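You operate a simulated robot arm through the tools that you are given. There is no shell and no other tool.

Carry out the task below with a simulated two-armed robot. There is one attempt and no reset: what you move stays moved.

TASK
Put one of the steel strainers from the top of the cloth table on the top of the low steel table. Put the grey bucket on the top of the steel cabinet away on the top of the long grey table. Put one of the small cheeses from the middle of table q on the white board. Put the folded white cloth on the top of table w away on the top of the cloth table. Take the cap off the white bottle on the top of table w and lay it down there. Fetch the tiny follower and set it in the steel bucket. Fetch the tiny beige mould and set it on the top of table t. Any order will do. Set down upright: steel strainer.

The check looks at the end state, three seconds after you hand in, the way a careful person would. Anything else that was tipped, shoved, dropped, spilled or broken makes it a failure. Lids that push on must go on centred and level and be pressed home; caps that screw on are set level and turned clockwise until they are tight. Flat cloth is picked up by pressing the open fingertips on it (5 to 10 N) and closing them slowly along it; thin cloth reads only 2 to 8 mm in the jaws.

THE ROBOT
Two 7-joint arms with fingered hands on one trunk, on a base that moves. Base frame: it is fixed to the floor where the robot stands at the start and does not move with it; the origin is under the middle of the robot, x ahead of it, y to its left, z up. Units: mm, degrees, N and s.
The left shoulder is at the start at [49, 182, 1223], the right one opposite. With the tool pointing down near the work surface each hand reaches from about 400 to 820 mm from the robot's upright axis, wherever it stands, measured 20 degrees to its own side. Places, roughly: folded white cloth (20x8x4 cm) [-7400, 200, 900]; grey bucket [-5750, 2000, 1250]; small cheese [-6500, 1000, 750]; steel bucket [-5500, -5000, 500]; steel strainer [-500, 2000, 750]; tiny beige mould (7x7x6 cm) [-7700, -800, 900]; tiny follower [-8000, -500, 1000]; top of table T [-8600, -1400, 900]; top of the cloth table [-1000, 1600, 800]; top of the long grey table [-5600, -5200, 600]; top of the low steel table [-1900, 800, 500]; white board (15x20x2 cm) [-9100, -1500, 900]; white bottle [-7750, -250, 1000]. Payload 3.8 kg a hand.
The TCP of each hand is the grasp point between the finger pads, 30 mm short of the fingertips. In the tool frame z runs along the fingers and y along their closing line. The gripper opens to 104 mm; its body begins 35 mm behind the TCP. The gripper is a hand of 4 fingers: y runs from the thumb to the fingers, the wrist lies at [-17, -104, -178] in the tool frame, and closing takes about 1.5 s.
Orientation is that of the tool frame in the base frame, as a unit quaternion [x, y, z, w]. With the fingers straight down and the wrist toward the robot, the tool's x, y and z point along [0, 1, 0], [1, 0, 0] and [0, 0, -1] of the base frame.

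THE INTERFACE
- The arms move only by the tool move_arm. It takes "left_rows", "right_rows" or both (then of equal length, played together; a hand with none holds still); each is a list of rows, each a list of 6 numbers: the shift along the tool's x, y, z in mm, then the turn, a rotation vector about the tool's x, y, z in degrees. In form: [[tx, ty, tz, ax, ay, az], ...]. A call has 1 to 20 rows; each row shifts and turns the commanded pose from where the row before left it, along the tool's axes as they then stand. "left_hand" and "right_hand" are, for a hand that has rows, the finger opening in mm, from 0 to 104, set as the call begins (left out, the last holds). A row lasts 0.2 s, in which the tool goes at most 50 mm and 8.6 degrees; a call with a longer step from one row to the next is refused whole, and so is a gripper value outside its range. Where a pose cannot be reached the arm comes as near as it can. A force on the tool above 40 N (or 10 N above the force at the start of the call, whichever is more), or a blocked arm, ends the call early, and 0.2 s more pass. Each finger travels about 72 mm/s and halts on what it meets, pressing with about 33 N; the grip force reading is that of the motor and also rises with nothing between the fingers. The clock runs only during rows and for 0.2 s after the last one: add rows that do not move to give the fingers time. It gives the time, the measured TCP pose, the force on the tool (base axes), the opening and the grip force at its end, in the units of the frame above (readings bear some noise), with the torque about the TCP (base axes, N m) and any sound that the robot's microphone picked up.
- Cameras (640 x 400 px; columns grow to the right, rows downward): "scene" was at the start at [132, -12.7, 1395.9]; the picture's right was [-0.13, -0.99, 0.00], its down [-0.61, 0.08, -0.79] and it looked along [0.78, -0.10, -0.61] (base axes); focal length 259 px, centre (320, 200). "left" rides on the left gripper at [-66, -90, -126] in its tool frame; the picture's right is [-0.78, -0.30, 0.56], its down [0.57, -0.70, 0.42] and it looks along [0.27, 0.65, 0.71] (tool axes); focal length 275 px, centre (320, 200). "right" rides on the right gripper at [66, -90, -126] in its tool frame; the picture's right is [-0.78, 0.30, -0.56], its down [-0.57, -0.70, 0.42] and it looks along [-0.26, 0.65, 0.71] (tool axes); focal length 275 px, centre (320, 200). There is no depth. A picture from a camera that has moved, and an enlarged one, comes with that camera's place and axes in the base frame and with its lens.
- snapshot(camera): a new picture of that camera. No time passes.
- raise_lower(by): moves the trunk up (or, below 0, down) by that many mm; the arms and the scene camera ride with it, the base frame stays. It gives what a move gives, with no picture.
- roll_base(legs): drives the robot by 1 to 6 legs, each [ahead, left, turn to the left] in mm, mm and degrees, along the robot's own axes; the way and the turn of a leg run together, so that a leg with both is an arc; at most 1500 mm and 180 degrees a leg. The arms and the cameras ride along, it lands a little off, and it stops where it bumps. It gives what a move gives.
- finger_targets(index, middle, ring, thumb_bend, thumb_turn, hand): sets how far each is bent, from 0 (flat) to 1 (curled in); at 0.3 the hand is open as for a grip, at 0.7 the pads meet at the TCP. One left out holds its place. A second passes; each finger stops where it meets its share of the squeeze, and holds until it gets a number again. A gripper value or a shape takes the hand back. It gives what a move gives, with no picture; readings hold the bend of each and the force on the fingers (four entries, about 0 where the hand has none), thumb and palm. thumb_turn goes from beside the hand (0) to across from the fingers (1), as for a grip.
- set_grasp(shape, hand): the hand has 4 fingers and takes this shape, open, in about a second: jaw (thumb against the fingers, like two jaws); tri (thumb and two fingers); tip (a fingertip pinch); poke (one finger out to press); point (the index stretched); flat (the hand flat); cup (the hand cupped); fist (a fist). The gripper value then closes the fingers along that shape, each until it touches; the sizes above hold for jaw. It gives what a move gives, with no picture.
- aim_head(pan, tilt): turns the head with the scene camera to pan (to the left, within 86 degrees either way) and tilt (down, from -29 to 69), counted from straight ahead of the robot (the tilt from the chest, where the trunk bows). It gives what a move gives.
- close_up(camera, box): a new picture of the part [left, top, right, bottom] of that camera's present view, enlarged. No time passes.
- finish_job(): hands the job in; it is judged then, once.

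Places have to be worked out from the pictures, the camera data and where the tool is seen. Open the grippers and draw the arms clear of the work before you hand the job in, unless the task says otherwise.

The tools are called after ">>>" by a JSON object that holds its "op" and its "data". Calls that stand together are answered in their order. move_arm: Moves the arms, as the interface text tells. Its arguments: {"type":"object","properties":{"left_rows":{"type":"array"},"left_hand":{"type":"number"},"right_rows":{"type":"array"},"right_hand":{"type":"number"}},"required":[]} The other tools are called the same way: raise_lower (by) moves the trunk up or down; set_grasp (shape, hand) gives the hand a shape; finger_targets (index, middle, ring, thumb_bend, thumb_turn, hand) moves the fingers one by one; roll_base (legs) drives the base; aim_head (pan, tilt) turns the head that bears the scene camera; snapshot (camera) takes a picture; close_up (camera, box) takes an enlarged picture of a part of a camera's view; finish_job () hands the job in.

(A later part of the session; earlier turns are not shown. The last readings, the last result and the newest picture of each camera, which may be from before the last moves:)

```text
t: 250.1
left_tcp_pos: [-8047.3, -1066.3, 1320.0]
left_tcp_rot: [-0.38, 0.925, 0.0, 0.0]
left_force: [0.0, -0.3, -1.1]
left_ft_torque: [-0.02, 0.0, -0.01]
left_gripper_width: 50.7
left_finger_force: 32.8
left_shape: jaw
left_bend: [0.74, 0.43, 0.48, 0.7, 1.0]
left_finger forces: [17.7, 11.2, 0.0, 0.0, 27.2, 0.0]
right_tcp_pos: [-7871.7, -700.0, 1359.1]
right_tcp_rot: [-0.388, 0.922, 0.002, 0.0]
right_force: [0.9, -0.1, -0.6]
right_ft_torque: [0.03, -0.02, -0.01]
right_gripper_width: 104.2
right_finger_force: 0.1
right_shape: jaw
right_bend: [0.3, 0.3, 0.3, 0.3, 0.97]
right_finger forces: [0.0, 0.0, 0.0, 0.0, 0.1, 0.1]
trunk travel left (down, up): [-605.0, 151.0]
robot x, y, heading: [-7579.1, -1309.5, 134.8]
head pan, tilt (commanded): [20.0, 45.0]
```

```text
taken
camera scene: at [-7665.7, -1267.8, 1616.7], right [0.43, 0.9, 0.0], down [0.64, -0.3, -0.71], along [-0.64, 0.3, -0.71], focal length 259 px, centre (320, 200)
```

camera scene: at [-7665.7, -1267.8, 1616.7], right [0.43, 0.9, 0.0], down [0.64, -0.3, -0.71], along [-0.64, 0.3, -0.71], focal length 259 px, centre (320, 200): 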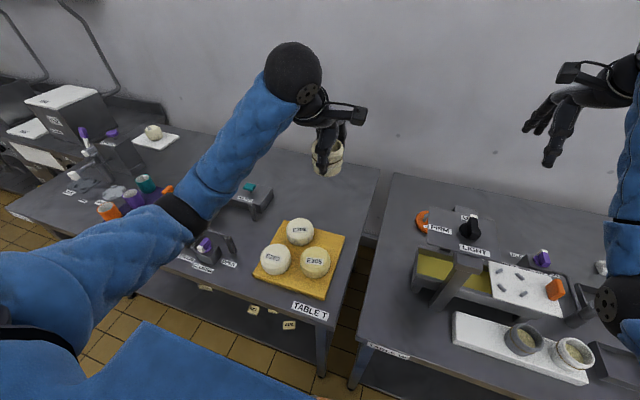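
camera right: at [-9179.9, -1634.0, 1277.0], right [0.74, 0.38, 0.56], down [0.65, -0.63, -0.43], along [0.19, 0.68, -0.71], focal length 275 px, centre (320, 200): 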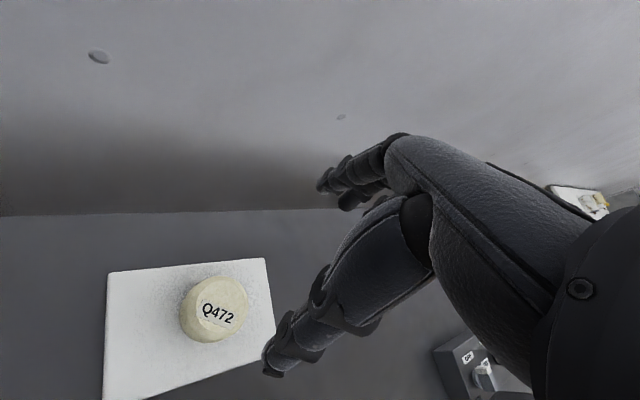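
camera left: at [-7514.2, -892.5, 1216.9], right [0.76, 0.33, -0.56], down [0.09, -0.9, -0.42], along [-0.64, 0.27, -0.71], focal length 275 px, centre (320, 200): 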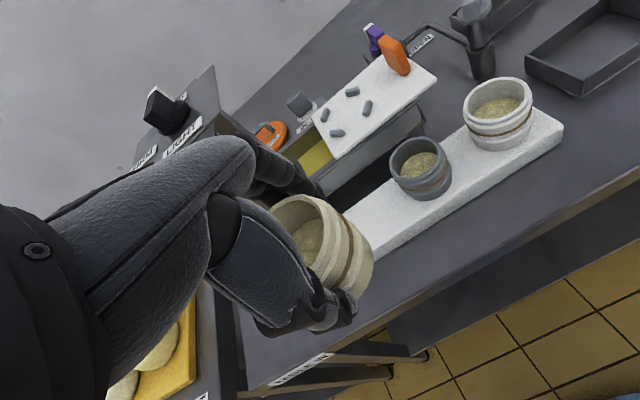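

I extend the left hand forward over the spot while lowering it to about 1170.

>>> {"op": "move_arm", "data": {"left_rows": [[2, 25, 10, 0, 0, 0], [2, 40, 20, 0, 0, 0], [2, 42, 24, 0, 0, 0], [2, 42, 24, 0, 0, 0], [2, 42, 24, 0, 0, 0], [2, 40, 24, 0, 0, 0], [1, 23, 20, 0, 0, 0], [0, 0, 0, 0, 0, 0]]}}

>>> {"op": "snapshot", "data": {"camera": "left"}}

>>> {"op": "snapshot", "data": {"camera": "scene"}}

```text
t: 251.9
left_tcp_pos: [-8223.8, -906.5, 1179.4]
left_tcp_rot: [-0.38, 0.925, 0.0, 0.0]
left_force: [-0.8, -0.1, -0.6]
left_ft_torque: [0.01, 0.02, 0.01]
left_gripper_width: 49.9
left_finger_force: 32.5
left_shape: jaw
left_bend: [0.74, 0.43, 0.48, 0.7, 1.0]
left_finger forces: [17.9, 11.0, 0.1, 0.1, 27.0, 0.1]
left hand out of reach, approached as far as the arm can: row 7
right_tcp_pos: [-7873.0, -700.0, 1358.1]
right_tcp_rot: [-0.389, 0.921, 0.001, 0.001]
right_force: [-0.4, -0.5, 0.4]
right_ft_torque: [0.01, 0.02, 0.02]
right_gripper_width: 103.7
right_finger_force: 0.1
right_shape: jaw
right_bend: [0.3, 0.3, 0.3, 0.3, 0.97]
right_finger forces: [0.1, 0.1, 0.1, 0.1, 0.1, 0.0]
trunk travel left (down, up): [-605.0, 151.0]
robot x, y, heading: [-7585.7, -1313.6, 134.8]
head pan, tilt (commanded): [20.0, 45.0]
```

```text
taken
camera left: at [-8113.5, -923.0, 1304.0], right [0.76, 0.34, -0.56], down [0.09, -0.9, -0.42], along [-0.64, 0.27, -0.71], focal length 275 px, centre (320, 200)
```

left: 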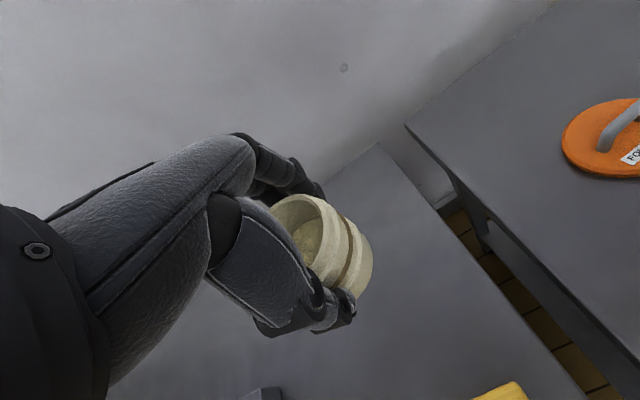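

```text
taken
camera scene: at [-7666.0, -1268.2, 1616.6], right [0.43, 0.9, 0.0], down [0.64, -0.3, -0.71], along [-0.64, 0.3, -0.71], focal length 259 px, centre (320, 200)
```

scene: 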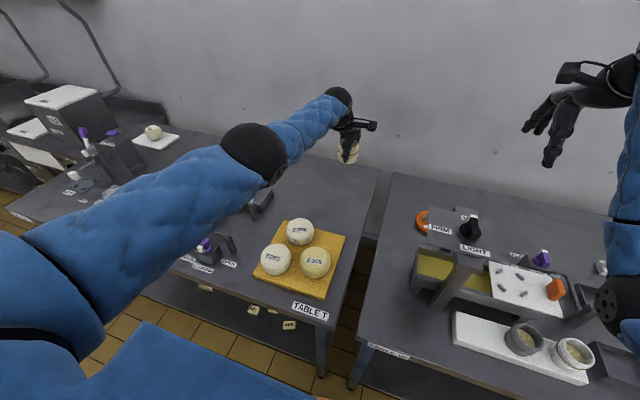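

The landing spot is clear: about 110 mm from T's right edge and behind the cheese board. I lower the trunk 130, then the arm in stages.

>>> {"op": "raise_lower", "data": {"by": -130}}

>>> {"op": "move_arm", "data": {"left_rows": [[0, 0, 30, 0, 0, 0], [0, 0, 35, 0, 0, 0], [0, 0, 30, 0, 0, 0], [0, 0, 0, 0, 0, 0]]}}

>>> {"op": "snapshot", "data": {"camera": "left"}}

>>> {"op": "snapshot", "data": {"camera": "scene"}}

```text
t: 253.5
left_tcp_pos: [-8221.5, -907.6, 1052.2]
left_tcp_rot: [-0.381, 0.925, 0.0, 0.0]
left_force: [0.8, 0.0, -1.8]
left_ft_torque: [-0.02, 0.01, 0.0]
left_gripper_width: 49.9
left_finger_force: 32.8
left_shape: jaw
left_bend: [0.74, 0.43, 0.48, 0.7, 1.0]
left_finger forces: [17.8, 10.9, 0.0, 0.0, 26.9, 0.0]
right_tcp_pos: [-7872.1, -700.5, 1229.2]
right_tcp_rot: [-0.388, 0.922, 0.001, 0.0]
right_force: [0.4, -0.1, 0.1]
right_ft_torque: [0.03, 0.02, 0.02]
right_gripper_width: 104.0
right_finger_force: 0.1
right_shape: jaw
right_bend: [0.3, 0.3, 0.3, 0.3, 0.97]
right_finger forces: [0.1, 0.0, 0.1, 0.1, 0.1, 0.1]
trunk travel left (down, up): [-475.0, 281.0]
robot x, y, heading: [-7584.6, -1311.5, 135.1]
head pan, tilt (commanded): [20.0, 45.0]
```

```text
t: 254.5
left_tcp_pos: [-8216.4, -917.3, 958.7]
left_tcp_rot: [-0.38, 0.925, 0.001, 0.0]
left_force: [0.2, -0.5, -0.8]
left_ft_torque: [-0.02, 0.01, 0.02]
left_gripper_width: 50.0
left_finger_force: 32.7
left_shape: jaw
left_bend: [0.74, 0.43, 0.48, 0.7, 1.0]
left_finger forces: [17.7, 10.8, 0.1, 0.1, 26.8, 0.0]
left hand out of reach, approached as far as the arm can: row 3
right_tcp_pos: [-7873.1, -700.1, 1228.3]
right_tcp_rot: [-0.388, 0.922, 0.001, 0.001]
right_force: [0.1, 0.8, -0.4]
right_ft_torque: [0.02, 0.01, -0.04]
right_gripper_width: 104.1
right_finger_force: 0.1
right_shape: jaw
right_bend: [0.3, 0.3, 0.3, 0.3, 0.97]
right_finger forces: [0.0, 0.0, 0.1, 0.1, 0.0, 0.0]
trunk travel left (down, up): [-475.0, 281.0]
robot x, y, heading: [-7581.8, -1309.9, 134.9]
head pan, tilt (commanded): [20.0, 45.0]
```

```text
taken
camera left: at [-8106.4, -933.1, 1082.9], right [0.76, 0.34, -0.56], down [0.09, -0.9, -0.42], along [-0.64, 0.27, -0.71], focal length 275 px, centre (320, 200)
```

left: 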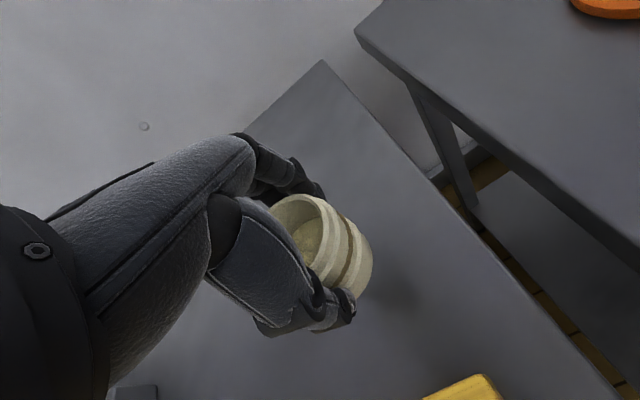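

```text
taken
camera scene: at [-7673.9, -1259.0, 1486.2], right [0.43, 0.9, 0.0], down [0.64, -0.3, -0.71], along [-0.64, 0.3, -0.71], focal length 259 px, centre (320, 200)
```

scene: 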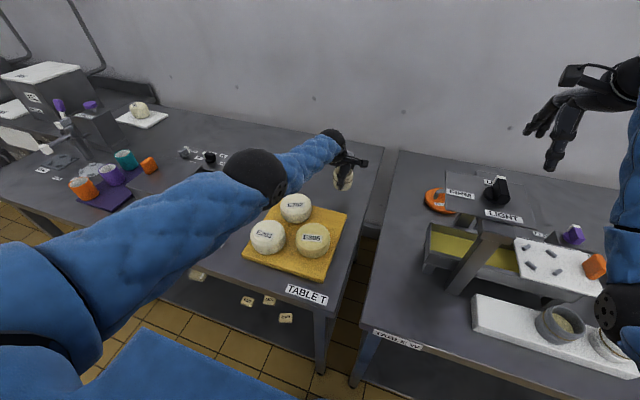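

My right hand hovers over the press knob, so before lowering the trunk further I raise that hand.

>>> {"op": "move_arm", "data": {"right_rows": [[0, -20, -30, 0, 0, 0], [0, -20, -40, 0, 0, 0], [0, -20, -40, 0, 0, 0]]}}

>>> {"op": "raise_lower", "data": {"by": -40}}

>>> {"op": "snapshot", "data": {"camera": "left"}}

```text
t: 255.3
left_tcp_pos: [-8215.3, -916.8, 958.7]
left_tcp_rot: [-0.381, 0.925, 0.0, 0.0]
left_force: [-0.2, 0.9, -0.7]
left_ft_torque: [0.02, 0.01, 0.01]
left_gripper_width: 50.3
left_finger_force: 33.3
left_shape: jaw
left_bend: [0.74, 0.43, 0.48, 0.7, 1.0]
left_finger forces: [17.7, 10.9, 0.1, 0.0, 26.8, 0.0]
right_tcp_pos: [-7828.3, -744.2, 1338.7]
right_tcp_rot: [-0.387, 0.922, 0.0, 0.001]
right_force: [-0.2, -0.1, -1.0]
right_ft_torque: [0.03, 0.02, -0.01]
right_gripper_width: 103.9
right_finger_force: 0.0
right_shape: jaw
right_bend: [0.3, 0.3, 0.3, 0.3, 0.97]
right_finger forces: [0.1, 0.1, 0.1, 0.0, 0.1, 0.1]
trunk travel left (down, up): [-475.0, 281.0]
robot x, y, heading: [-7582.2, -1310.5, 134.8]
head pan, tilt (commanded): [20.0, 45.0]
```

```text
t: 256.1
left_tcp_pos: [-8216.7, -913.8, 915.6]
left_tcp_rot: [-0.381, 0.925, -0.002, 0.001]
left_force: [-0.4, 0.4, -0.8]
left_ft_torque: [0.04, 0.02, 0.01]
left_gripper_width: 49.8
left_finger_force: 33.2
left_shape: jaw
left_bend: [0.74, 0.43, 0.48, 0.7, 1.0]
left_finger forces: [17.7, 10.8, 0.1, 0.1, 26.6, 0.1]
right_tcp_pos: [-7828.9, -742.7, 1299.3]
right_tcp_rot: [-0.389, 0.921, 0.002, -0.001]
right_force: [0.1, -0.6, 0.3]
right_ft_torque: [0.02, 0.02, 0.0]
right_gripper_width: 103.6
right_finger_force: 0.0
right_shape: jaw
right_bend: [0.3, 0.3, 0.3, 0.3, 0.97]
right_finger forces: [0.0, 0.0, 0.0, 0.1, 0.0, 0.0]
trunk travel left (down, up): [-435.0, 321.0]
robot x, y, heading: [-7581.0, -1311.6, 134.9]
head pan, tilt (commanded): [20.0, 45.0]
```

```text
taken
camera left: at [-8107.1, -930.6, 1040.1], right [0.76, 0.33, -0.56], down [0.09, -0.9, -0.42], along [-0.64, 0.27, -0.72], focal length 275 px, centre (320, 200)
```

left: 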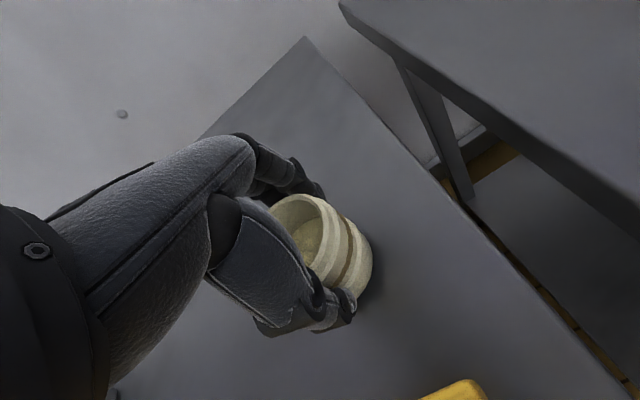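

Close to the surface now; I continue in small steps with the arm, which stops by itself on force.

>>> {"op": "move_arm", "data": {"left_rows": [[0, 0, 4, 0, 0, 0], [0, 0, 4, 0, 0, 0], [0, 0, 4, 0, 0, 0], [0, 0, 0, 0, 0, 0]]}}

>>> {"op": "move_arm", "data": {"left_rows": [[0, 0, 3, 0, 0, 0], [0, 0, 3, 0, 0, 0], [0, 0, 3, 0, 0, 0], [0, 0, 0, 0, 0, 0]]}}

>>> {"op": "snapshot", "data": {"camera": "left"}}

```text
t: 257.1
left_tcp_pos: [-8215.4, -916.0, 903.1]
left_tcp_rot: [-0.381, 0.925, -0.004, 0.002]
left_force: [0.8, 0.0, -0.7]
left_ft_torque: [-0.01, -0.01, 0.05]
left_gripper_width: 50.1
left_finger_force: 33.5
left_shape: jaw
left_bend: [0.74, 0.43, 0.48, 0.7, 1.0]
left_finger forces: [17.7, 10.9, 0.1, 0.0, 26.7, 0.0]
left hand out of reach, approached as far as the arm can: row 3
right_tcp_pos: [-7829.9, -742.4, 1298.4]
right_tcp_rot: [-0.388, 0.922, 0.001, 0.001]
right_force: [-0.5, 0.1, 0.3]
right_ft_torque: [0.0, -0.02, 0.04]
right_gripper_width: 103.8
right_finger_force: 0.0
right_shape: jaw
right_bend: [0.3, 0.3, 0.3, 0.3, 0.97]
right_finger forces: [0.0, 0.0, 0.0, 0.1, 0.0, 0.1]
trunk travel left (down, up): [-435.0, 321.0]
robot x, y, heading: [-7580.9, -1313.4, 134.8]
head pan, tilt (commanded): [20.0, 45.0]
```

```text
t: 258.1
left_tcp_pos: [-8214.5, -918.6, 900.5]
left_tcp_rot: [-0.382, 0.924, 0.002, 0.0]
left_force: [-4.7, 1.7, 23.0]
left_ft_torque: [0.13, 0.25, 0.1]
left_gripper_width: 50.2
left_finger_force: 33.2
left_shape: jaw
left_bend: [0.74, 0.43, 0.48, 0.71, 1.0]
left_finger forces: [21.0, 13.4, 0.4, 0.0, 28.6, 0.1]
right_tcp_pos: [-7827.0, -743.9, 1300.7]
right_tcp_rot: [-0.388, 0.922, 0.002, 0.0]
right_force: [-0.3, -0.2, -0.5]
right_ft_torque: [-0.02, 0.01, 0.0]
right_gripper_width: 104.1
right_finger_force: 0.1
right_shape: jaw
right_bend: [0.3, 0.3, 0.3, 0.3, 0.97]
right_finger forces: [0.1, 0.1, 0.1, 0.0, 0.0, 0.1]
trunk travel left (down, up): [-435.0, 321.0]
robot x, y, heading: [-7580.3, -1312.5, 135.1]
head pan, tilt (commanded): [20.0, 45.0]
```

```text
taken
camera left: at [-8104.3, -934.6, 1025.3], right [0.76, 0.34, -0.56], down [0.09, -0.9, -0.43], along [-0.65, 0.28, -0.71], focal length 275 px, centre (320, 200)
```

left: 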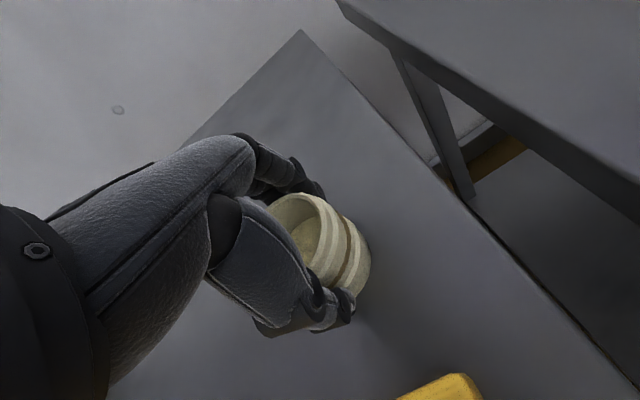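

The mould touched down (23 N) at TCP z≈900. I relax 3 mm and open the hand.

>>> {"op": "move_arm", "data": {"left_rows": [[0, 0, -3, 0, 0, 0], [0, 0, 0, 0, 0, 0]]}}

>>> {"op": "move_arm", "data": {"left_rows": [[0, 0, 0, 0, 0, 0], [0, 0, 0, 0, 0, 0], [0, 0, 0, 0, 0, 0], [0, 0, 0, 0, 0, 0], [0, 0, 0, 0, 0, 0]], "left_hand": 104}}

>>> {"op": "snapshot", "data": {"camera": "left"}}

```text
t: 258.7
left_tcp_pos: [-8214.2, -918.7, 901.6]
left_tcp_rot: [-0.381, 0.924, 0.0, 0.0]
left_force: [-4.0, -1.7, 19.8]
left_ft_torque: [0.12, 0.29, 0.11]
left_gripper_width: 50.8
left_finger_force: 32.8
left_shape: jaw
left_bend: [0.74, 0.43, 0.48, 0.71, 1.0]
left_finger forces: [19.8, 13.3, 0.6, 0.0, 29.3, 0.1]
right_tcp_pos: [-7828.2, -744.3, 1298.3]
right_tcp_rot: [-0.388, 0.922, 0.002, 0.0]
right_force: [-1.0, 0.4, 0.7]
right_ft_torque: [-0.01, 0.03, -0.01]
right_gripper_width: 103.9
right_finger_force: 0.0
right_shape: jaw
right_bend: [0.3, 0.3, 0.3, 0.3, 0.97]
right_finger forces: [0.0, 0.0, 0.1, 0.0, 0.0, 0.0]
trunk travel left (down, up): [-435.0, 321.0]
robot x, y, heading: [-7579.7, -1310.0, 134.8]
head pan, tilt (commanded): [20.0, 45.0]
```

```text
t: 259.9
left_tcp_pos: [-8213.5, -918.0, 896.5]
left_tcp_rot: [-0.38, 0.925, -0.005, 0.001]
left_force: [-0.2, 0.5, -0.3]
left_ft_torque: [0.0, 0.01, -0.02]
left_gripper_width: 103.4
left_finger_force: 0.0
left_shape: jaw
left_bend: [0.3, 0.3, 0.3, 0.3, 0.97]
left_finger forces: [0.1, 0.0, 0.1, 0.1, 0.1, 0.0]
right_tcp_pos: [-7830.1, -743.6, 1297.9]
right_tcp_rot: [-0.389, 0.921, 0.001, 0.0]
right_force: [0.3, 0.6, -0.7]
right_ft_torque: [0.0, 0.03, -0.06]
right_gripper_width: 103.9
right_finger_force: 0.1
right_shape: jaw
right_bend: [0.3, 0.3, 0.3, 0.3, 0.97]
right_finger forces: [0.1, 0.0, 0.1, 0.0, 0.0, 0.1]
trunk travel left (down, up): [-435.0, 321.0]
robot x, y, heading: [-7582.8, -1310.2, 134.8]
head pan, tilt (commanded): [20.0, 45.0]
```

```text
taken
camera left: at [-8104.5, -933.3, 1022.3], right [0.76, 0.33, -0.55], down [0.09, -0.9, -0.42], along [-0.64, 0.27, -0.72], focal length 275 px, centre (320, 200)
```

left: 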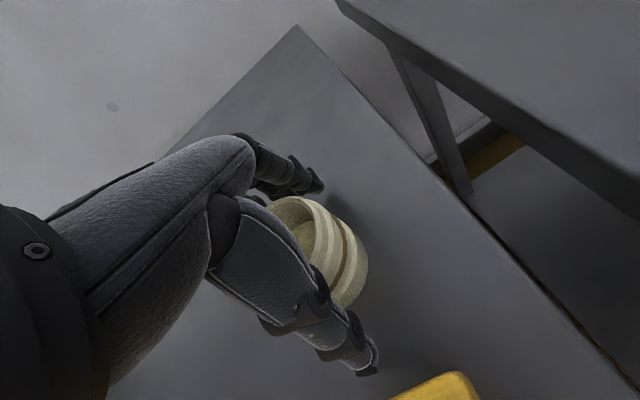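

Released, the mould stands on table T. I lift the hand straight up with the trunk, then check.

>>> {"op": "move_arm", "data": {"left_rows": [[0, 0, -8, 0, 0, 0], [0, 0, -15, 0, 0, 0], [0, 0, -20, 0, 0, 0], [0, 0, -20, 0, 0, 0]]}}

>>> {"op": "raise_lower", "data": {"by": 140}}

>>> {"op": "snapshot", "data": {"camera": "left"}}

>>> {"op": "snapshot", "data": {"camera": "scene"}}

```text
t: 260.9
left_tcp_pos: [-8225.3, -906.7, 955.6]
left_tcp_rot: [-0.38, 0.925, -0.005, 0.001]
left_force: [-0.3, 0.5, -0.2]
left_ft_torque: [0.01, 0.0, 0.02]
left_gripper_width: 103.6
left_finger_force: 0.0
left_shape: jaw
left_bend: [0.3, 0.3, 0.3, 0.3, 0.97]
left_finger forces: [0.0, 0.0, 0.0, 0.1, 0.0, 0.0]
left hand out of reach, approached as far as the arm can: row 2, 3, 4
right_tcp_pos: [-7829.0, -743.0, 1298.7]
right_tcp_rot: [-0.389, 0.921, 0.0, 0.0]
right_force: [0.1, 0.6, -0.6]
right_ft_torque: [-0.01, 0.04, -0.02]
right_gripper_width: 103.6
right_finger_force: 0.0
right_shape: jaw
right_bend: [0.3, 0.3, 0.3, 0.3, 0.97]
right_finger forces: [0.1, 0.0, 0.0, 0.1, 0.1, 0.0]
trunk travel left (down, up): [-435.0, 321.0]
robot x, y, heading: [-7581.7, -1311.2, 134.7]
head pan, tilt (commanded): [20.0, 45.0]
```

```text
t: 262.6
left_tcp_pos: [-8221.5, -908.3, 1115.2]
left_tcp_rot: [-0.381, 0.925, 0.008, -0.004]
left_force: [-0.1, -0.2, 0.1]
left_ft_torque: [-0.02, -0.03, -0.01]
left_gripper_width: 103.6
left_finger_force: 0.0
left_shape: jaw
left_bend: [0.3, 0.3, 0.3, 0.3, 0.97]
left_finger forces: [0.0, 0.1, 0.1, 0.1, 0.1, 0.1]
right_tcp_pos: [-7830.0, -742.2, 1437.3]
right_tcp_rot: [-0.388, 0.922, 0.001, 0.001]
right_force: [0.3, 0.3, 0.7]
right_ft_torque: [-0.01, 0.01, 0.01]
right_gripper_width: 104.1
right_finger_force: 0.1
right_shape: jaw
right_bend: [0.3, 0.3, 0.3, 0.3, 0.97]
right_finger forces: [0.1, 0.1, 0.1, 0.1, 0.1, 0.0]
trunk travel left (down, up): [-575.0, 181.0]
robot x, y, heading: [-7579.3, -1311.1, 134.8]
head pan, tilt (commanded): [20.0, 45.0]
```

```text
taken
camera left: at [-8110.6, -926.6, 1238.3], right [0.75, 0.34, -0.56], down [0.08, -0.9, -0.44], along [-0.65, 0.28, -0.7], focal length 275 px, centre (320, 200)
```

left: 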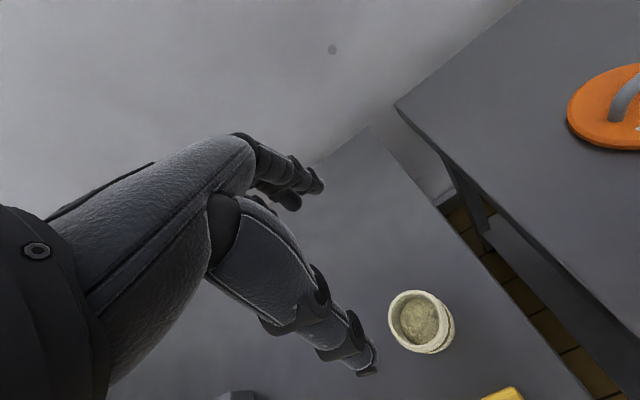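

```text
taken
camera scene: at [-7666.6, -1266.6, 1586.5], right [0.43, 0.9, 0.0], down [0.64, -0.3, -0.71], along [-0.64, 0.3, -0.71], focal length 259 px, centre (320, 200)
```

scene: 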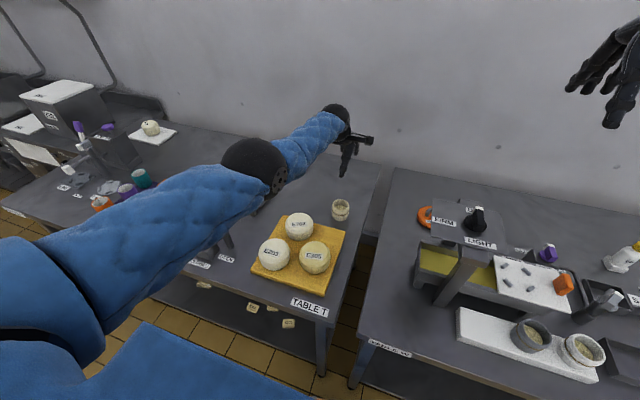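

The mould stands upright on table T. I back off and draw the left arm in, then go to the tiny follower.

>>> {"op": "roll_base", "data": {"legs": [[-300, 0, 0]]}}

>>> {"op": "move_arm", "data": {"left_rows": [[0, -20, -10, 0, 0, 0], [0, -40, -20, 0, 0, 0], [0, -40, -20, 0, 0, 0], [0, -40, -20, 0, 0, 0], [0, -40, -20, 0, 0, 0], [0, -20, -20, 0, 0, 0]]}}

>>> {"op": "roll_base", "data": {"legs": [[0, -420, 0]]}}

>>> {"op": "aim_head", "data": {"pan": 10, "tilt": 40}}

>>> {"op": "snapshot", "data": {"camera": "scene"}}

```text
t: 264.6
left_tcp_pos: [-8011.1, -1114.4, 1116.7]
left_tcp_rot: [-0.377, 0.926, 0.009, -0.004]
left_force: [0.1, 0.0, 0.4]
left_ft_torque: [0.03, 0.0, -0.01]
left_gripper_width: 103.8
left_finger_force: 0.0
left_shape: jaw
left_bend: [0.3, 0.3, 0.3, 0.3, 0.97]
left_finger forces: [0.0, 0.1, 0.1, 0.0, 0.1, 0.1]
right_tcp_pos: [-7616.2, -952.2, 1438.7]
right_tcp_rot: [-0.385, 0.923, 0.001, 0.001]
right_force: [-0.3, 1.1, 0.1]
right_ft_torque: [0.03, 0.02, 0.02]
right_gripper_width: 103.9
right_finger_force: 0.1
right_shape: jaw
right_bend: [0.3, 0.3, 0.3, 0.3, 0.97]
right_finger forces: [0.0, 0.0, 0.0, 0.0, 0.0, 0.0]
trunk travel left (down, up): [-575.0, 181.0]
robot x, y, heading: [-7374.7, -1521.4, 134.2]
head pan, tilt (commanded): [20.0, 45.0]
```

```text
t: 266.0
left_tcp_pos: [-7869.5, -1258.7, 1222.2]
left_tcp_rot: [-0.377, 0.926, 0.007, -0.003]
left_force: [0.7, 0.1, 0.5]
left_ft_torque: [0.01, -0.02, 0.01]
left_gripper_width: 104.0
left_finger_force: 0.0
left_shape: jaw
left_bend: [0.3, 0.3, 0.3, 0.3, 0.97]
left_finger forces: [0.0, 0.0, 0.0, 0.0, 0.0, 0.0]
right_tcp_pos: [-7617.9, -951.8, 1437.9]
right_tcp_rot: [-0.385, 0.923, 0.001, 0.0]
right_force: [-0.3, -0.7, 0.1]
right_ft_torque: [-0.01, -0.04, -0.01]
right_gripper_width: 103.8
right_finger_force: 0.1
right_shape: jaw
right_bend: [0.3, 0.3, 0.3, 0.3, 0.97]
right_finger forces: [0.0, 0.0, 0.1, 0.0, 0.1, 0.0]
trunk travel left (down, up): [-575.0, 181.0]
robot x, y, heading: [-7373.4, -1516.9, 134.2]
head pan, tilt (commanded): [20.0, 45.0]
```

```text
t: 268.6
left_tcp_pos: [-7574.5, -970.2, 1224.9]
left_tcp_rot: [-0.375, 0.927, 0.009, -0.004]
left_force: [1.0, -0.6, 0.2]
left_ft_torque: [0.01, 0.02, 0.0]
left_gripper_width: 104.0
left_finger_force: 0.0
left_shape: jaw
left_bend: [0.3, 0.3, 0.3, 0.3, 0.97]
left_finger forces: [0.0, 0.1, 0.1, 0.0, 0.1, 0.0]
right_tcp_pos: [-7319.6, -665.5, 1439.1]
right_tcp_rot: [-0.382, 0.924, 0.001, 0.001]
right_force: [-0.1, 0.3, 0.5]
right_ft_torque: [0.0, 0.0, -0.02]
right_gripper_width: 103.9
right_finger_force: 0.0
right_shape: jaw
right_bend: [0.3, 0.3, 0.3, 0.3, 0.97]
right_finger forces: [0.1, 0.1, 0.0, 0.0, 0.0, 0.0]
trunk travel left (down, up): [-575.0, 181.0]
robot x, y, heading: [-7078.1, -1236.0, 134.0]
head pan, tilt (commanded): [20.0, 45.0]
```

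```text
t: 269.3
left_tcp_pos: [-7573.7, -970.8, 1224.6]
left_tcp_rot: [-0.375, 0.927, 0.008, -0.003]
left_force: [0.5, 0.3, -0.2]
left_ft_torque: [0.01, 0.06, -0.02]
left_gripper_width: 103.9
left_finger_force: 0.1
left_shape: jaw
left_bend: [0.3, 0.3, 0.3, 0.3, 0.97]
left_finger forces: [0.0, 0.1, 0.1, 0.1, 0.0, 0.1]
right_tcp_pos: [-7320.2, -663.7, 1439.2]
right_tcp_rot: [-0.383, 0.924, 0.001, 0.0]
right_force: [0.1, -0.4, 0.3]
right_ft_torque: [0.02, 0.02, 0.01]
right_gripper_width: 104.2
right_finger_force: 0.1
right_shape: jaw
right_bend: [0.3, 0.3, 0.3, 0.3, 0.97]
right_finger forces: [0.0, 0.0, 0.0, 0.0, 0.0, 0.0]
trunk travel left (down, up): [-575.0, 181.0]
robot x, y, heading: [-7084.5, -1235.6, 133.9]
head pan, tilt (commanded): [10.0, 40.0]
```

```text
taken
camera scene: at [-7159.9, -1176.6, 1593.9], right [0.59, 0.81, 0.0], down [0.52, -0.38, -0.77], along [-0.62, 0.45, -0.64], focal length 259 px, centre (320, 200)
```

scene: 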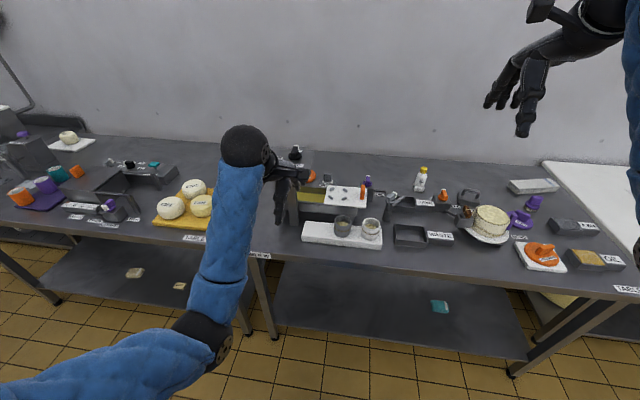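

Good overview. Next the bottle cap, while both hands are free. I move in front of the bottle and look at it closely from above.

>>> {"op": "roll_base", "data": {"legs": [[0, -190, 1], [290, 0, 0]]}}

>>> {"op": "aim_head", "data": {"pan": -8, "tilt": 48}}

>>> {"op": "snapshot", "data": {"camera": "scene"}}

>>> {"op": "close_up", "data": {"camera": "scene", "box": [220, 120, 420, 245]}}

```text
t: 272.4
left_tcp_pos: [-7649.6, -644.5, 1223.4]
left_tcp_rot: [-0.383, 0.924, 0.008, -0.004]
left_force: [0.4, 0.6, -0.1]
left_ft_torque: [-0.04, 0.0, 0.0]
left_gripper_width: 103.9
left_finger_force: 0.1
left_shape: jaw
left_bend: [0.3, 0.3, 0.3, 0.3, 0.97]
left_finger forces: [0.0, 0.1, 0.0, 0.0, 0.0, 0.0]
right_tcp_pos: [-7401.1, -334.0, 1439.0]
right_tcp_rot: [-0.389, 0.921, 0.001, 0.0]
right_force: [-0.3, 0.4, -0.3]
right_ft_torque: [0.0, 0.03, -0.02]
right_gripper_width: 103.8
right_finger_force: 0.1
right_shape: jaw
right_bend: [0.3, 0.3, 0.3, 0.3, 0.97]
right_finger forces: [0.0, 0.0, 0.1, 0.0, 0.0, 0.0]
trunk travel left (down, up): [-575.0, 181.0]
robot x, y, heading: [-7153.0, -902.9, 134.7]
head pan, tilt (commanded): [10.0, 40.0]
```

```text
t: 273.2
left_tcp_pos: [-7648.8, -644.0, 1224.0]
left_tcp_rot: [-0.382, 0.924, 0.008, -0.003]
left_force: [0.8, -0.6, 0.4]
left_ft_torque: [0.02, -0.03, 0.0]
left_gripper_width: 103.9
left_finger_force: 0.1
left_shape: jaw
left_bend: [0.3, 0.3, 0.3, 0.3, 0.97]
left_finger forces: [0.0, 0.0, 0.0, 0.0, 0.0, 0.1]
right_tcp_pos: [-7400.3, -334.6, 1438.2]
right_tcp_rot: [-0.39, 0.921, 0.001, 0.001]
right_force: [0.0, -0.2, -0.5]
right_ft_torque: [0.0, 0.02, 0.0]
right_gripper_width: 103.9
right_finger_force: 0.0
right_shape: jaw
right_bend: [0.3, 0.3, 0.3, 0.3, 0.97]
right_finger forces: [0.0, 0.0, 0.2, 0.0, 0.1, 0.0]
trunk travel left (down, up): [-575.0, 181.0]
robot x, y, heading: [-7152.4, -900.8, 134.8]
head pan, tilt (commanded): [-8.0, 48.0]
```

```text
taken
camera scene: at [-7209.2, -829.3, 1582.5], right [0.8, 0.6, 0.0], down [0.45, -0.59, -0.67], along [-0.4, 0.53, -0.74], focal length 259 px, centre (320, 200)
```

scene: 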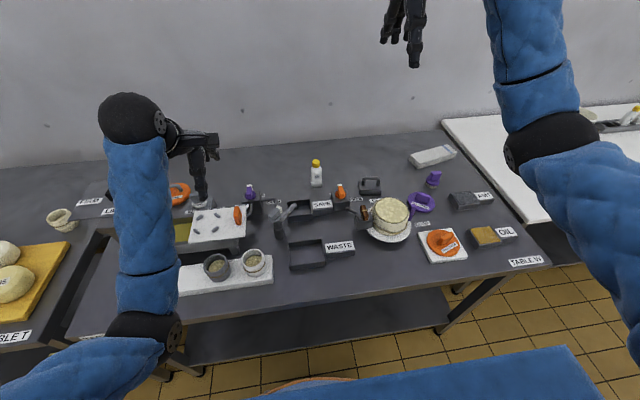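

```text
3.20 times, centred on (320, 182) of scene
camera zoom: at [-7209.2, -829.3, 1582.5], right [0.8, 0.6, 0.0], down [0.45, -0.59, -0.67], along [-0.4, 0.53, -0.74], focal length 830 px, centre (320, 256)
```

zoom: 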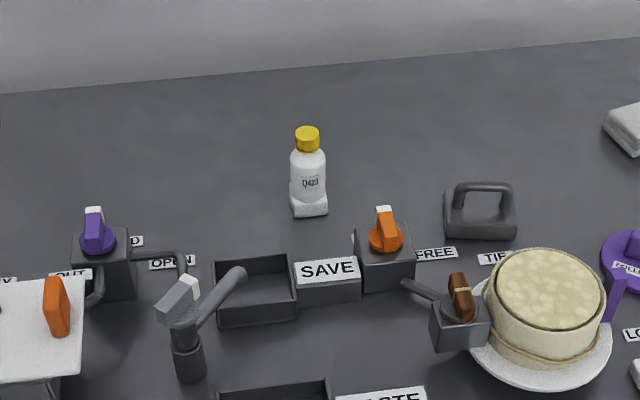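

The bottle (44 mm square foot, 27 mm yellow cap, cap top ≈1000) stands free at [-7648, -269]. I tuck the left arm up and back, step closer and bring the right hand over the cap.

>>> {"op": "move_arm", "data": {"left_rows": [[0, -25, -30, 0, 0, 0], [0, -30, -35, 0, 0, 0], [0, -30, -35, 0, 0, 0], [10, -20, -30, 0, 0, 0]]}}

>>> {"op": "roll_base", "data": {"legs": [[38, 50, 0]]}}

>>> {"op": "raise_lower", "data": {"by": -130}}

>>> {"op": "snapshot", "data": {"camera": "scene"}}

>>> {"op": "close_up", "data": {"camera": "scene", "box": [240, 100, 400, 200]}}

```text
t: 274.4
left_tcp_pos: [-7645.7, -701.4, 1279.6]
left_tcp_rot: [-0.403, 0.915, -0.001, -0.033]
left_force: [-0.2, 0.3, -0.2]
left_ft_torque: [-0.01, 0.0, 0.0]
left_gripper_width: 103.7
left_finger_force: 0.1
left_shape: jaw
left_bend: [0.3, 0.3, 0.3, 0.3, 0.97]
left_finger forces: [0.0, 0.1, 0.0, 0.0, 0.0, 0.0]
left hand out of reach, approached as far as the arm can: row 2, 3, 4
right_tcp_pos: [-7400.6, -334.0, 1439.0]
right_tcp_rot: [-0.39, 0.921, 0.002, 0.001]
right_force: [-0.5, -0.3, 0.5]
right_ft_torque: [0.03, 0.01, 0.02]
right_gripper_width: 103.9
right_finger_force: 0.0
right_shape: jaw
right_bend: [0.3, 0.3, 0.3, 0.3, 0.97]
right_finger forces: [0.0, 0.0, 0.0, 0.1, 0.0, 0.1]
trunk travel left (down, up): [-575.0, 181.0]
robot x, y, heading: [-7148.4, -903.9, 135.0]
head pan, tilt (commanded): [-8.0, 48.0]
stopped in row 4 (left hand): the arm was blocked; the commanded pose is now the measured one
```

```text
t: 275.4
left_tcp_pos: [-7707.1, -709.8, 1278.7]
left_tcp_rot: [-0.403, 0.915, -0.002, -0.032]
left_force: [-0.7, -0.9, 0.7]
left_ft_torque: [0.03, -0.01, -0.02]
left_gripper_width: 104.2
left_finger_force: 0.0
left_shape: jaw
left_bend: [0.3, 0.3, 0.3, 0.3, 0.97]
left_finger forces: [0.0, 0.0, 0.1, 0.0, 0.1, 0.0]
right_tcp_pos: [-7463.8, -343.7, 1437.6]
right_tcp_rot: [-0.39, 0.921, 0.001, 0.002]
right_force: [-0.1, 0.2, 0.5]
right_ft_torque: [0.0, -0.02, -0.01]
right_gripper_width: 103.8
right_finger_force: 0.1
right_shape: jaw
right_bend: [0.3, 0.3, 0.3, 0.3, 0.97]
right_finger forces: [0.1, 0.0, 0.0, 0.0, 0.0, 0.0]
trunk travel left (down, up): [-575.0, 181.0]
robot x, y, heading: [-7211.8, -908.3, 134.8]
head pan, tilt (commanded): [-8.0, 48.0]
```

```text
t: 277.0
left_tcp_pos: [-7720.2, -721.1, 1150.3]
left_tcp_rot: [-0.415, 0.909, -0.007, -0.05]
left_force: [-0.7, -0.9, -0.5]
left_ft_torque: [-0.01, 0.04, -0.01]
left_gripper_width: 103.7
left_finger_force: 0.1
left_shape: jaw
left_bend: [0.3, 0.3, 0.3, 0.3, 0.97]
left_finger forces: [0.0, 0.0, 0.1, 0.1, 0.0, 0.0]
right_tcp_pos: [-7462.5, -342.7, 1309.4]
right_tcp_rot: [-0.389, 0.921, 0.002, -0.001]
right_force: [0.2, 0.4, 0.6]
right_ft_torque: [0.01, 0.0, 0.03]
right_gripper_width: 104.0
right_finger_force: 0.0
right_shape: jaw
right_bend: [0.3, 0.3, 0.3, 0.3, 0.97]
right_finger forces: [0.1, 0.0, 0.1, 0.0, 0.0, 0.0]
trunk travel left (down, up): [-445.0, 311.0]
robot x, y, heading: [-7209.7, -909.4, 134.8]
head pan, tilt (commanded): [-8.0, 48.0]
```

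```text
taken
camera scene: at [-7282.8, -827.1, 1452.0], right [0.8, 0.6, 0.0], down [0.45, -0.59, -0.67], along [-0.4, 0.53, -0.74], focal length 259 px, centre (320, 200)
```

scene: 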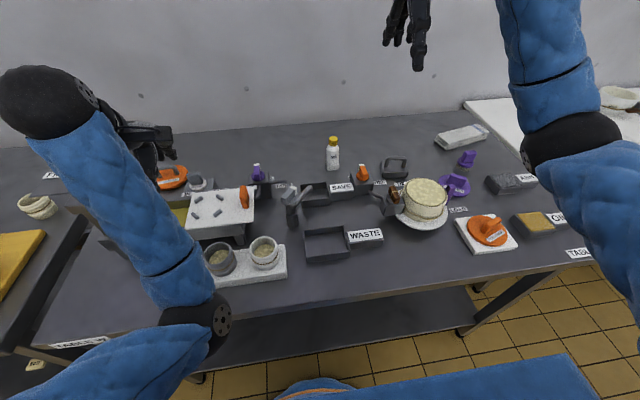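

```text
4.00 times, centred on (320, 150) of scene
camera zoom: at [-7282.8, -827.1, 1452.0], right [0.8, 0.6, 0.0], down [0.45, -0.59, -0.67], along [-0.4, 0.53, -0.74], focal length 1037 px, centre (320, 400)
```

zoom: 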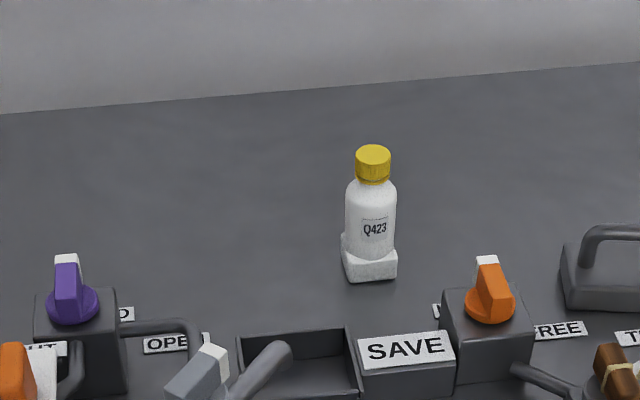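

My left hand is close to the press plate. I shift it right and away from it first.

>>> {"op": "move_arm", "data": {"left_rows": [[-20, 0, 0, 0, 0, 0], [-30, 0, 0, 0, 0, 0], [-30, 0, 0, 0, 0, 0]]}}

>>> {"op": "snapshot", "data": {"camera": "left"}}

>>> {"op": "snapshot", "data": {"camera": "scene"}}

```text
t: 278.0
left_tcp_pos: [-7679.0, -650.9, 1198.2]
left_tcp_rot: [-0.418, 0.905, 0.053, -0.064]
left_force: [0.5, 0.0, -0.2]
left_ft_torque: [-0.03, 0.0, -0.01]
left_gripper_width: 104.0
left_finger_force: 0.0
left_shape: jaw
left_bend: [0.3, 0.3, 0.3, 0.3, 0.97]
left_finger forces: [0.0, 0.1, 0.0, 0.1, 0.1, 0.1]
right_tcp_pos: [-7461.2, -342.7, 1308.2]
right_tcp_rot: [-0.39, 0.921, 0.002, 0.001]
right_force: [0.3, 0.0, -0.6]
right_ft_torque: [-0.01, 0.03, 0.01]
right_gripper_width: 104.2
right_finger_force: 0.0
right_shape: jaw
right_bend: [0.3, 0.3, 0.3, 0.3, 0.97]
right_finger forces: [0.1, 0.0, 0.0, 0.1, 0.0, 0.1]
trunk travel left (down, up): [-445.0, 311.0]
robot x, y, heading: [-7215.3, -913.0, 134.6]
head pan, tilt (commanded): [-8.0, 48.0]
stopped in row 3 (left hand): the arm was blocked; the commanded pose is now the measured one
```

```text
taken
camera left: at [-7549.3, -662.4, 1303.5], right [0.63, 0.42, -0.65], down [0.09, -0.87, -0.48], along [-0.77, 0.25, -0.59], focal length 275 px, centre (320, 200)
```

left: 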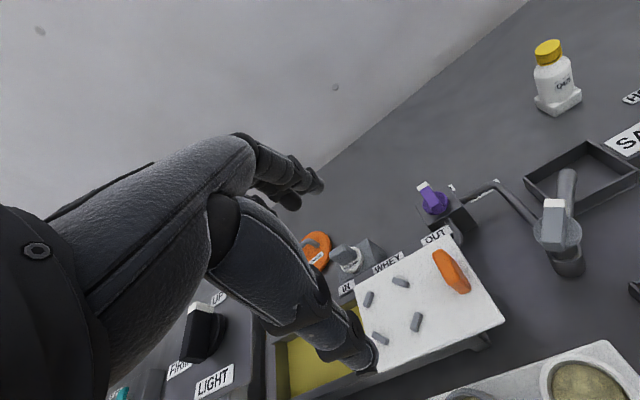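

```text
taken
camera scene: at [-7283.2, -827.2, 1451.9], right [0.8, 0.6, 0.0], down [0.45, -0.59, -0.67], along [-0.4, 0.53, -0.74], focal length 259 px, centre (320, 200)
```

scene: 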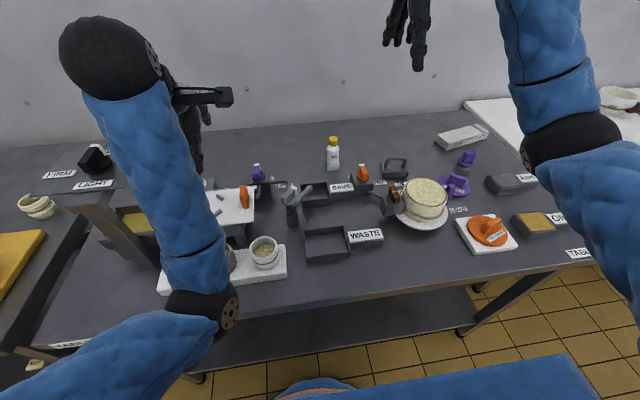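

I ease the left arm forward to lift its elbow off the moulds, and bring the right hand over the bottle cap at about 1100.

>>> {"op": "move_arm", "data": {"left_rows": [[0, 20, 0, 0, 0, 0], [0, 25, 0, 0, 0, 0], [0, 25, 0, 0, 0, 0], [0, 0, 0, 0, 0, 0], [0, 0, 0, 0, 0, 0], [0, 0, 0, 0, 0, 0], [0, 0, 0, 0, 0, 0], [0, 0, 0, 0, 0, 0], [0, 0, 0, 0, 0, 0]], "right_rows": [[16, 37, 10, 0, 0, 0], [16, 37, 20, 0, 0, 0], [16, 37, 20, 0, 0, 0], [16, 37, 20, 0, 0, 0], [16, 37, 20, 0, 0, 0], [0, 0, 40, 0, 0, 0], [0, 0, 40, 0, 0, 0], [0, 0, 30, 0, 0, 0], [0, 0, 0, 0, 0, 0]]}}

>>> {"op": "snapshot", "data": {"camera": "scene"}}

>>> {"op": "snapshot", "data": {"camera": "right"}}

```text
t: 280.0
left_tcp_pos: [-7728.3, -603.7, 1207.2]
left_tcp_rot: [-0.416, 0.906, 0.052, -0.06]
left_force: [0.3, 0.6, 0.1]
left_ft_torque: [0.03, 0.03, -0.01]
left_gripper_width: 103.8
left_finger_force: 0.1
left_shape: jaw
left_bend: [0.3, 0.3, 0.3, 0.3, 0.97]
left_finger forces: [0.0, 0.0, 0.0, 0.0, 0.0, 0.1]
right_tcp_pos: [-7639.2, -279.2, 1105.5]
right_tcp_rot: [-0.389, 0.921, 0.002, 0.0]
right_force: [0.1, 0.4, 0.0]
right_ft_torque: [0.01, -0.02, -0.01]
right_gripper_width: 103.9
right_finger_force: 0.0
right_shape: jaw
right_bend: [0.3, 0.3, 0.3, 0.3, 0.97]
right_finger forces: [0.0, 0.0, 0.1, 0.0, 0.0, 0.0]
right hand out of reach, approached as far as the arm can: row 5
trunk travel left (down, up): [-445.0, 311.0]
robot x, y, heading: [-7210.1, -911.1, 135.0]
head pan, tilt (commanded): [-8.0, 48.0]
```

```text
taken
camera scene: at [-7282.9, -827.7, 1452.0], right [0.8, 0.6, 0.0], down [0.45, -0.59, -0.67], along [-0.4, 0.54, -0.74], focal length 259 px, centre (320, 200)
```

scene: 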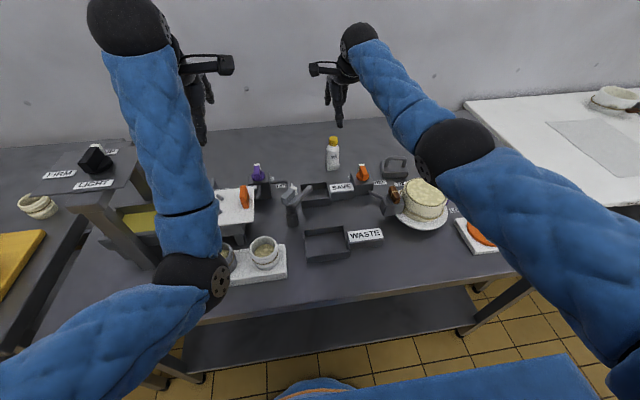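

```text
taken
camera right: at [-7621.1, -391.0, 1230.7], right [0.33, 0.76, 0.56], down [0.9, -0.08, -0.43], along [-0.28, 0.64, -0.71], focal length 275 px, centre (320, 200)
```

right: 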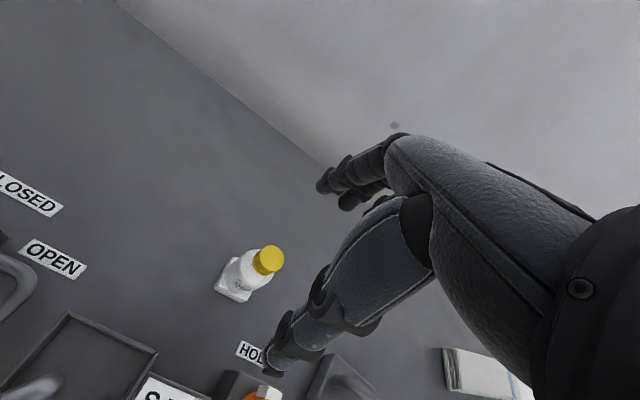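

The cap is about 20 mm farther ahead than the arm now reaches. I stretch the left arm forward (to keep its elbow high), then lower the trunk 60 to gain reach.

>>> {"op": "move_arm", "data": {"left_rows": [[0, 40, 0, 0, 0, 0], [0, 40, 0, 0, 0, 0], [0, 40, 0, 0, 0, 0], [0, 0, 0, 0, 0, 0]]}}

>>> {"op": "raise_lower", "data": {"by": -55}}

>>> {"op": "snapshot", "data": {"camera": "scene"}}

>>> {"op": "snapshot", "data": {"camera": "right"}}

```text
t: 281.0
left_tcp_pos: [-7818.0, -525.6, 1226.7]
left_tcp_rot: [-0.415, 0.906, 0.052, -0.06]
left_force: [0.6, 0.1, 0.2]
left_ft_torque: [0.01, 0.03, -0.02]
left_gripper_width: 104.1
left_finger_force: 0.0
left_shape: jaw
left_bend: [0.3, 0.3, 0.3, 0.3, 0.97]
left_finger forces: [0.0, 0.0, 0.1, 0.0, 0.0, 0.1]
right_tcp_pos: [-7639.3, -280.0, 1105.5]
right_tcp_rot: [-0.39, 0.921, 0.001, 0.0]
right_force: [1.2, 0.0, 0.3]
right_ft_torque: [-0.02, 0.01, 0.01]
right_gripper_width: 104.0
right_finger_force: 0.0
right_shape: jaw
right_bend: [0.3, 0.3, 0.3, 0.3, 0.97]
right_finger forces: [0.0, 0.0, 0.0, 0.0, 0.0, 0.1]
trunk travel left (down, up): [-445.0, 311.0]
robot x, y, heading: [-7212.2, -908.0, 134.8]
head pan, tilt (commanded): [-8.0, 48.0]
```

```text
t: 282.0
left_tcp_pos: [-7816.1, -525.8, 1168.4]
left_tcp_rot: [-0.416, 0.906, 0.051, -0.06]
left_force: [1.0, 0.3, -0.3]
left_ft_torque: [0.0, 0.02, -0.02]
left_gripper_width: 104.0
left_finger_force: 0.0
left_shape: jaw
left_bend: [0.3, 0.3, 0.3, 0.3, 0.97]
left_finger forces: [0.1, 0.0, 0.2, 0.1, 0.0, 0.0]
right_tcp_pos: [-7639.5, -279.7, 1049.6]
right_tcp_rot: [-0.389, 0.921, 0.001, 0.0]
right_force: [-0.1, 0.1, -0.3]
right_ft_torque: [0.01, -0.02, 0.0]
right_gripper_width: 104.2
right_finger_force: 0.1
right_shape: jaw
right_bend: [0.3, 0.3, 0.3, 0.3, 0.97]
right_finger forces: [0.0, 0.1, 0.0, 0.0, 0.0, 0.0]
trunk travel left (down, up): [-390.0, 366.0]
robot x, y, heading: [-7211.5, -911.4, 134.9]
head pan, tilt (commanded): [-8.0, 48.0]
```

```text
taken
camera scene: at [-7291.5, -818.3, 1396.6], right [0.8, 0.6, 0.0], down [0.45, -0.59, -0.67], along [-0.4, 0.53, -0.74], focal length 259 px, centre (320, 200)
```

scene: 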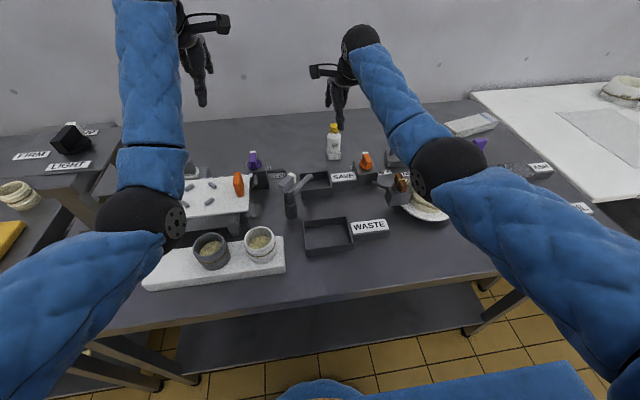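

```text
taken
camera right: at [-7621.8, -390.2, 1175.4], right [0.33, 0.76, 0.56], down [0.9, -0.08, -0.42], along [-0.28, 0.64, -0.71], focal length 275 px, centre (320, 200)
```

right: 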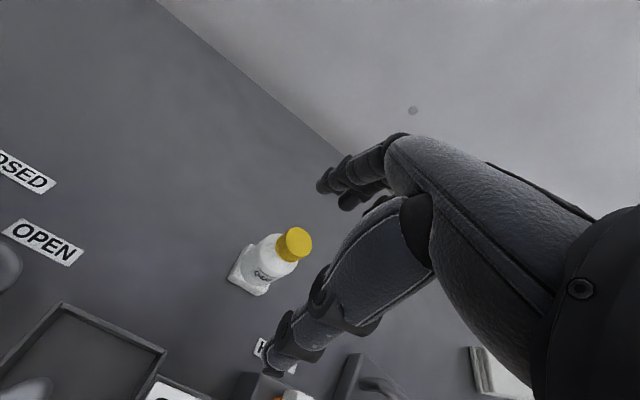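

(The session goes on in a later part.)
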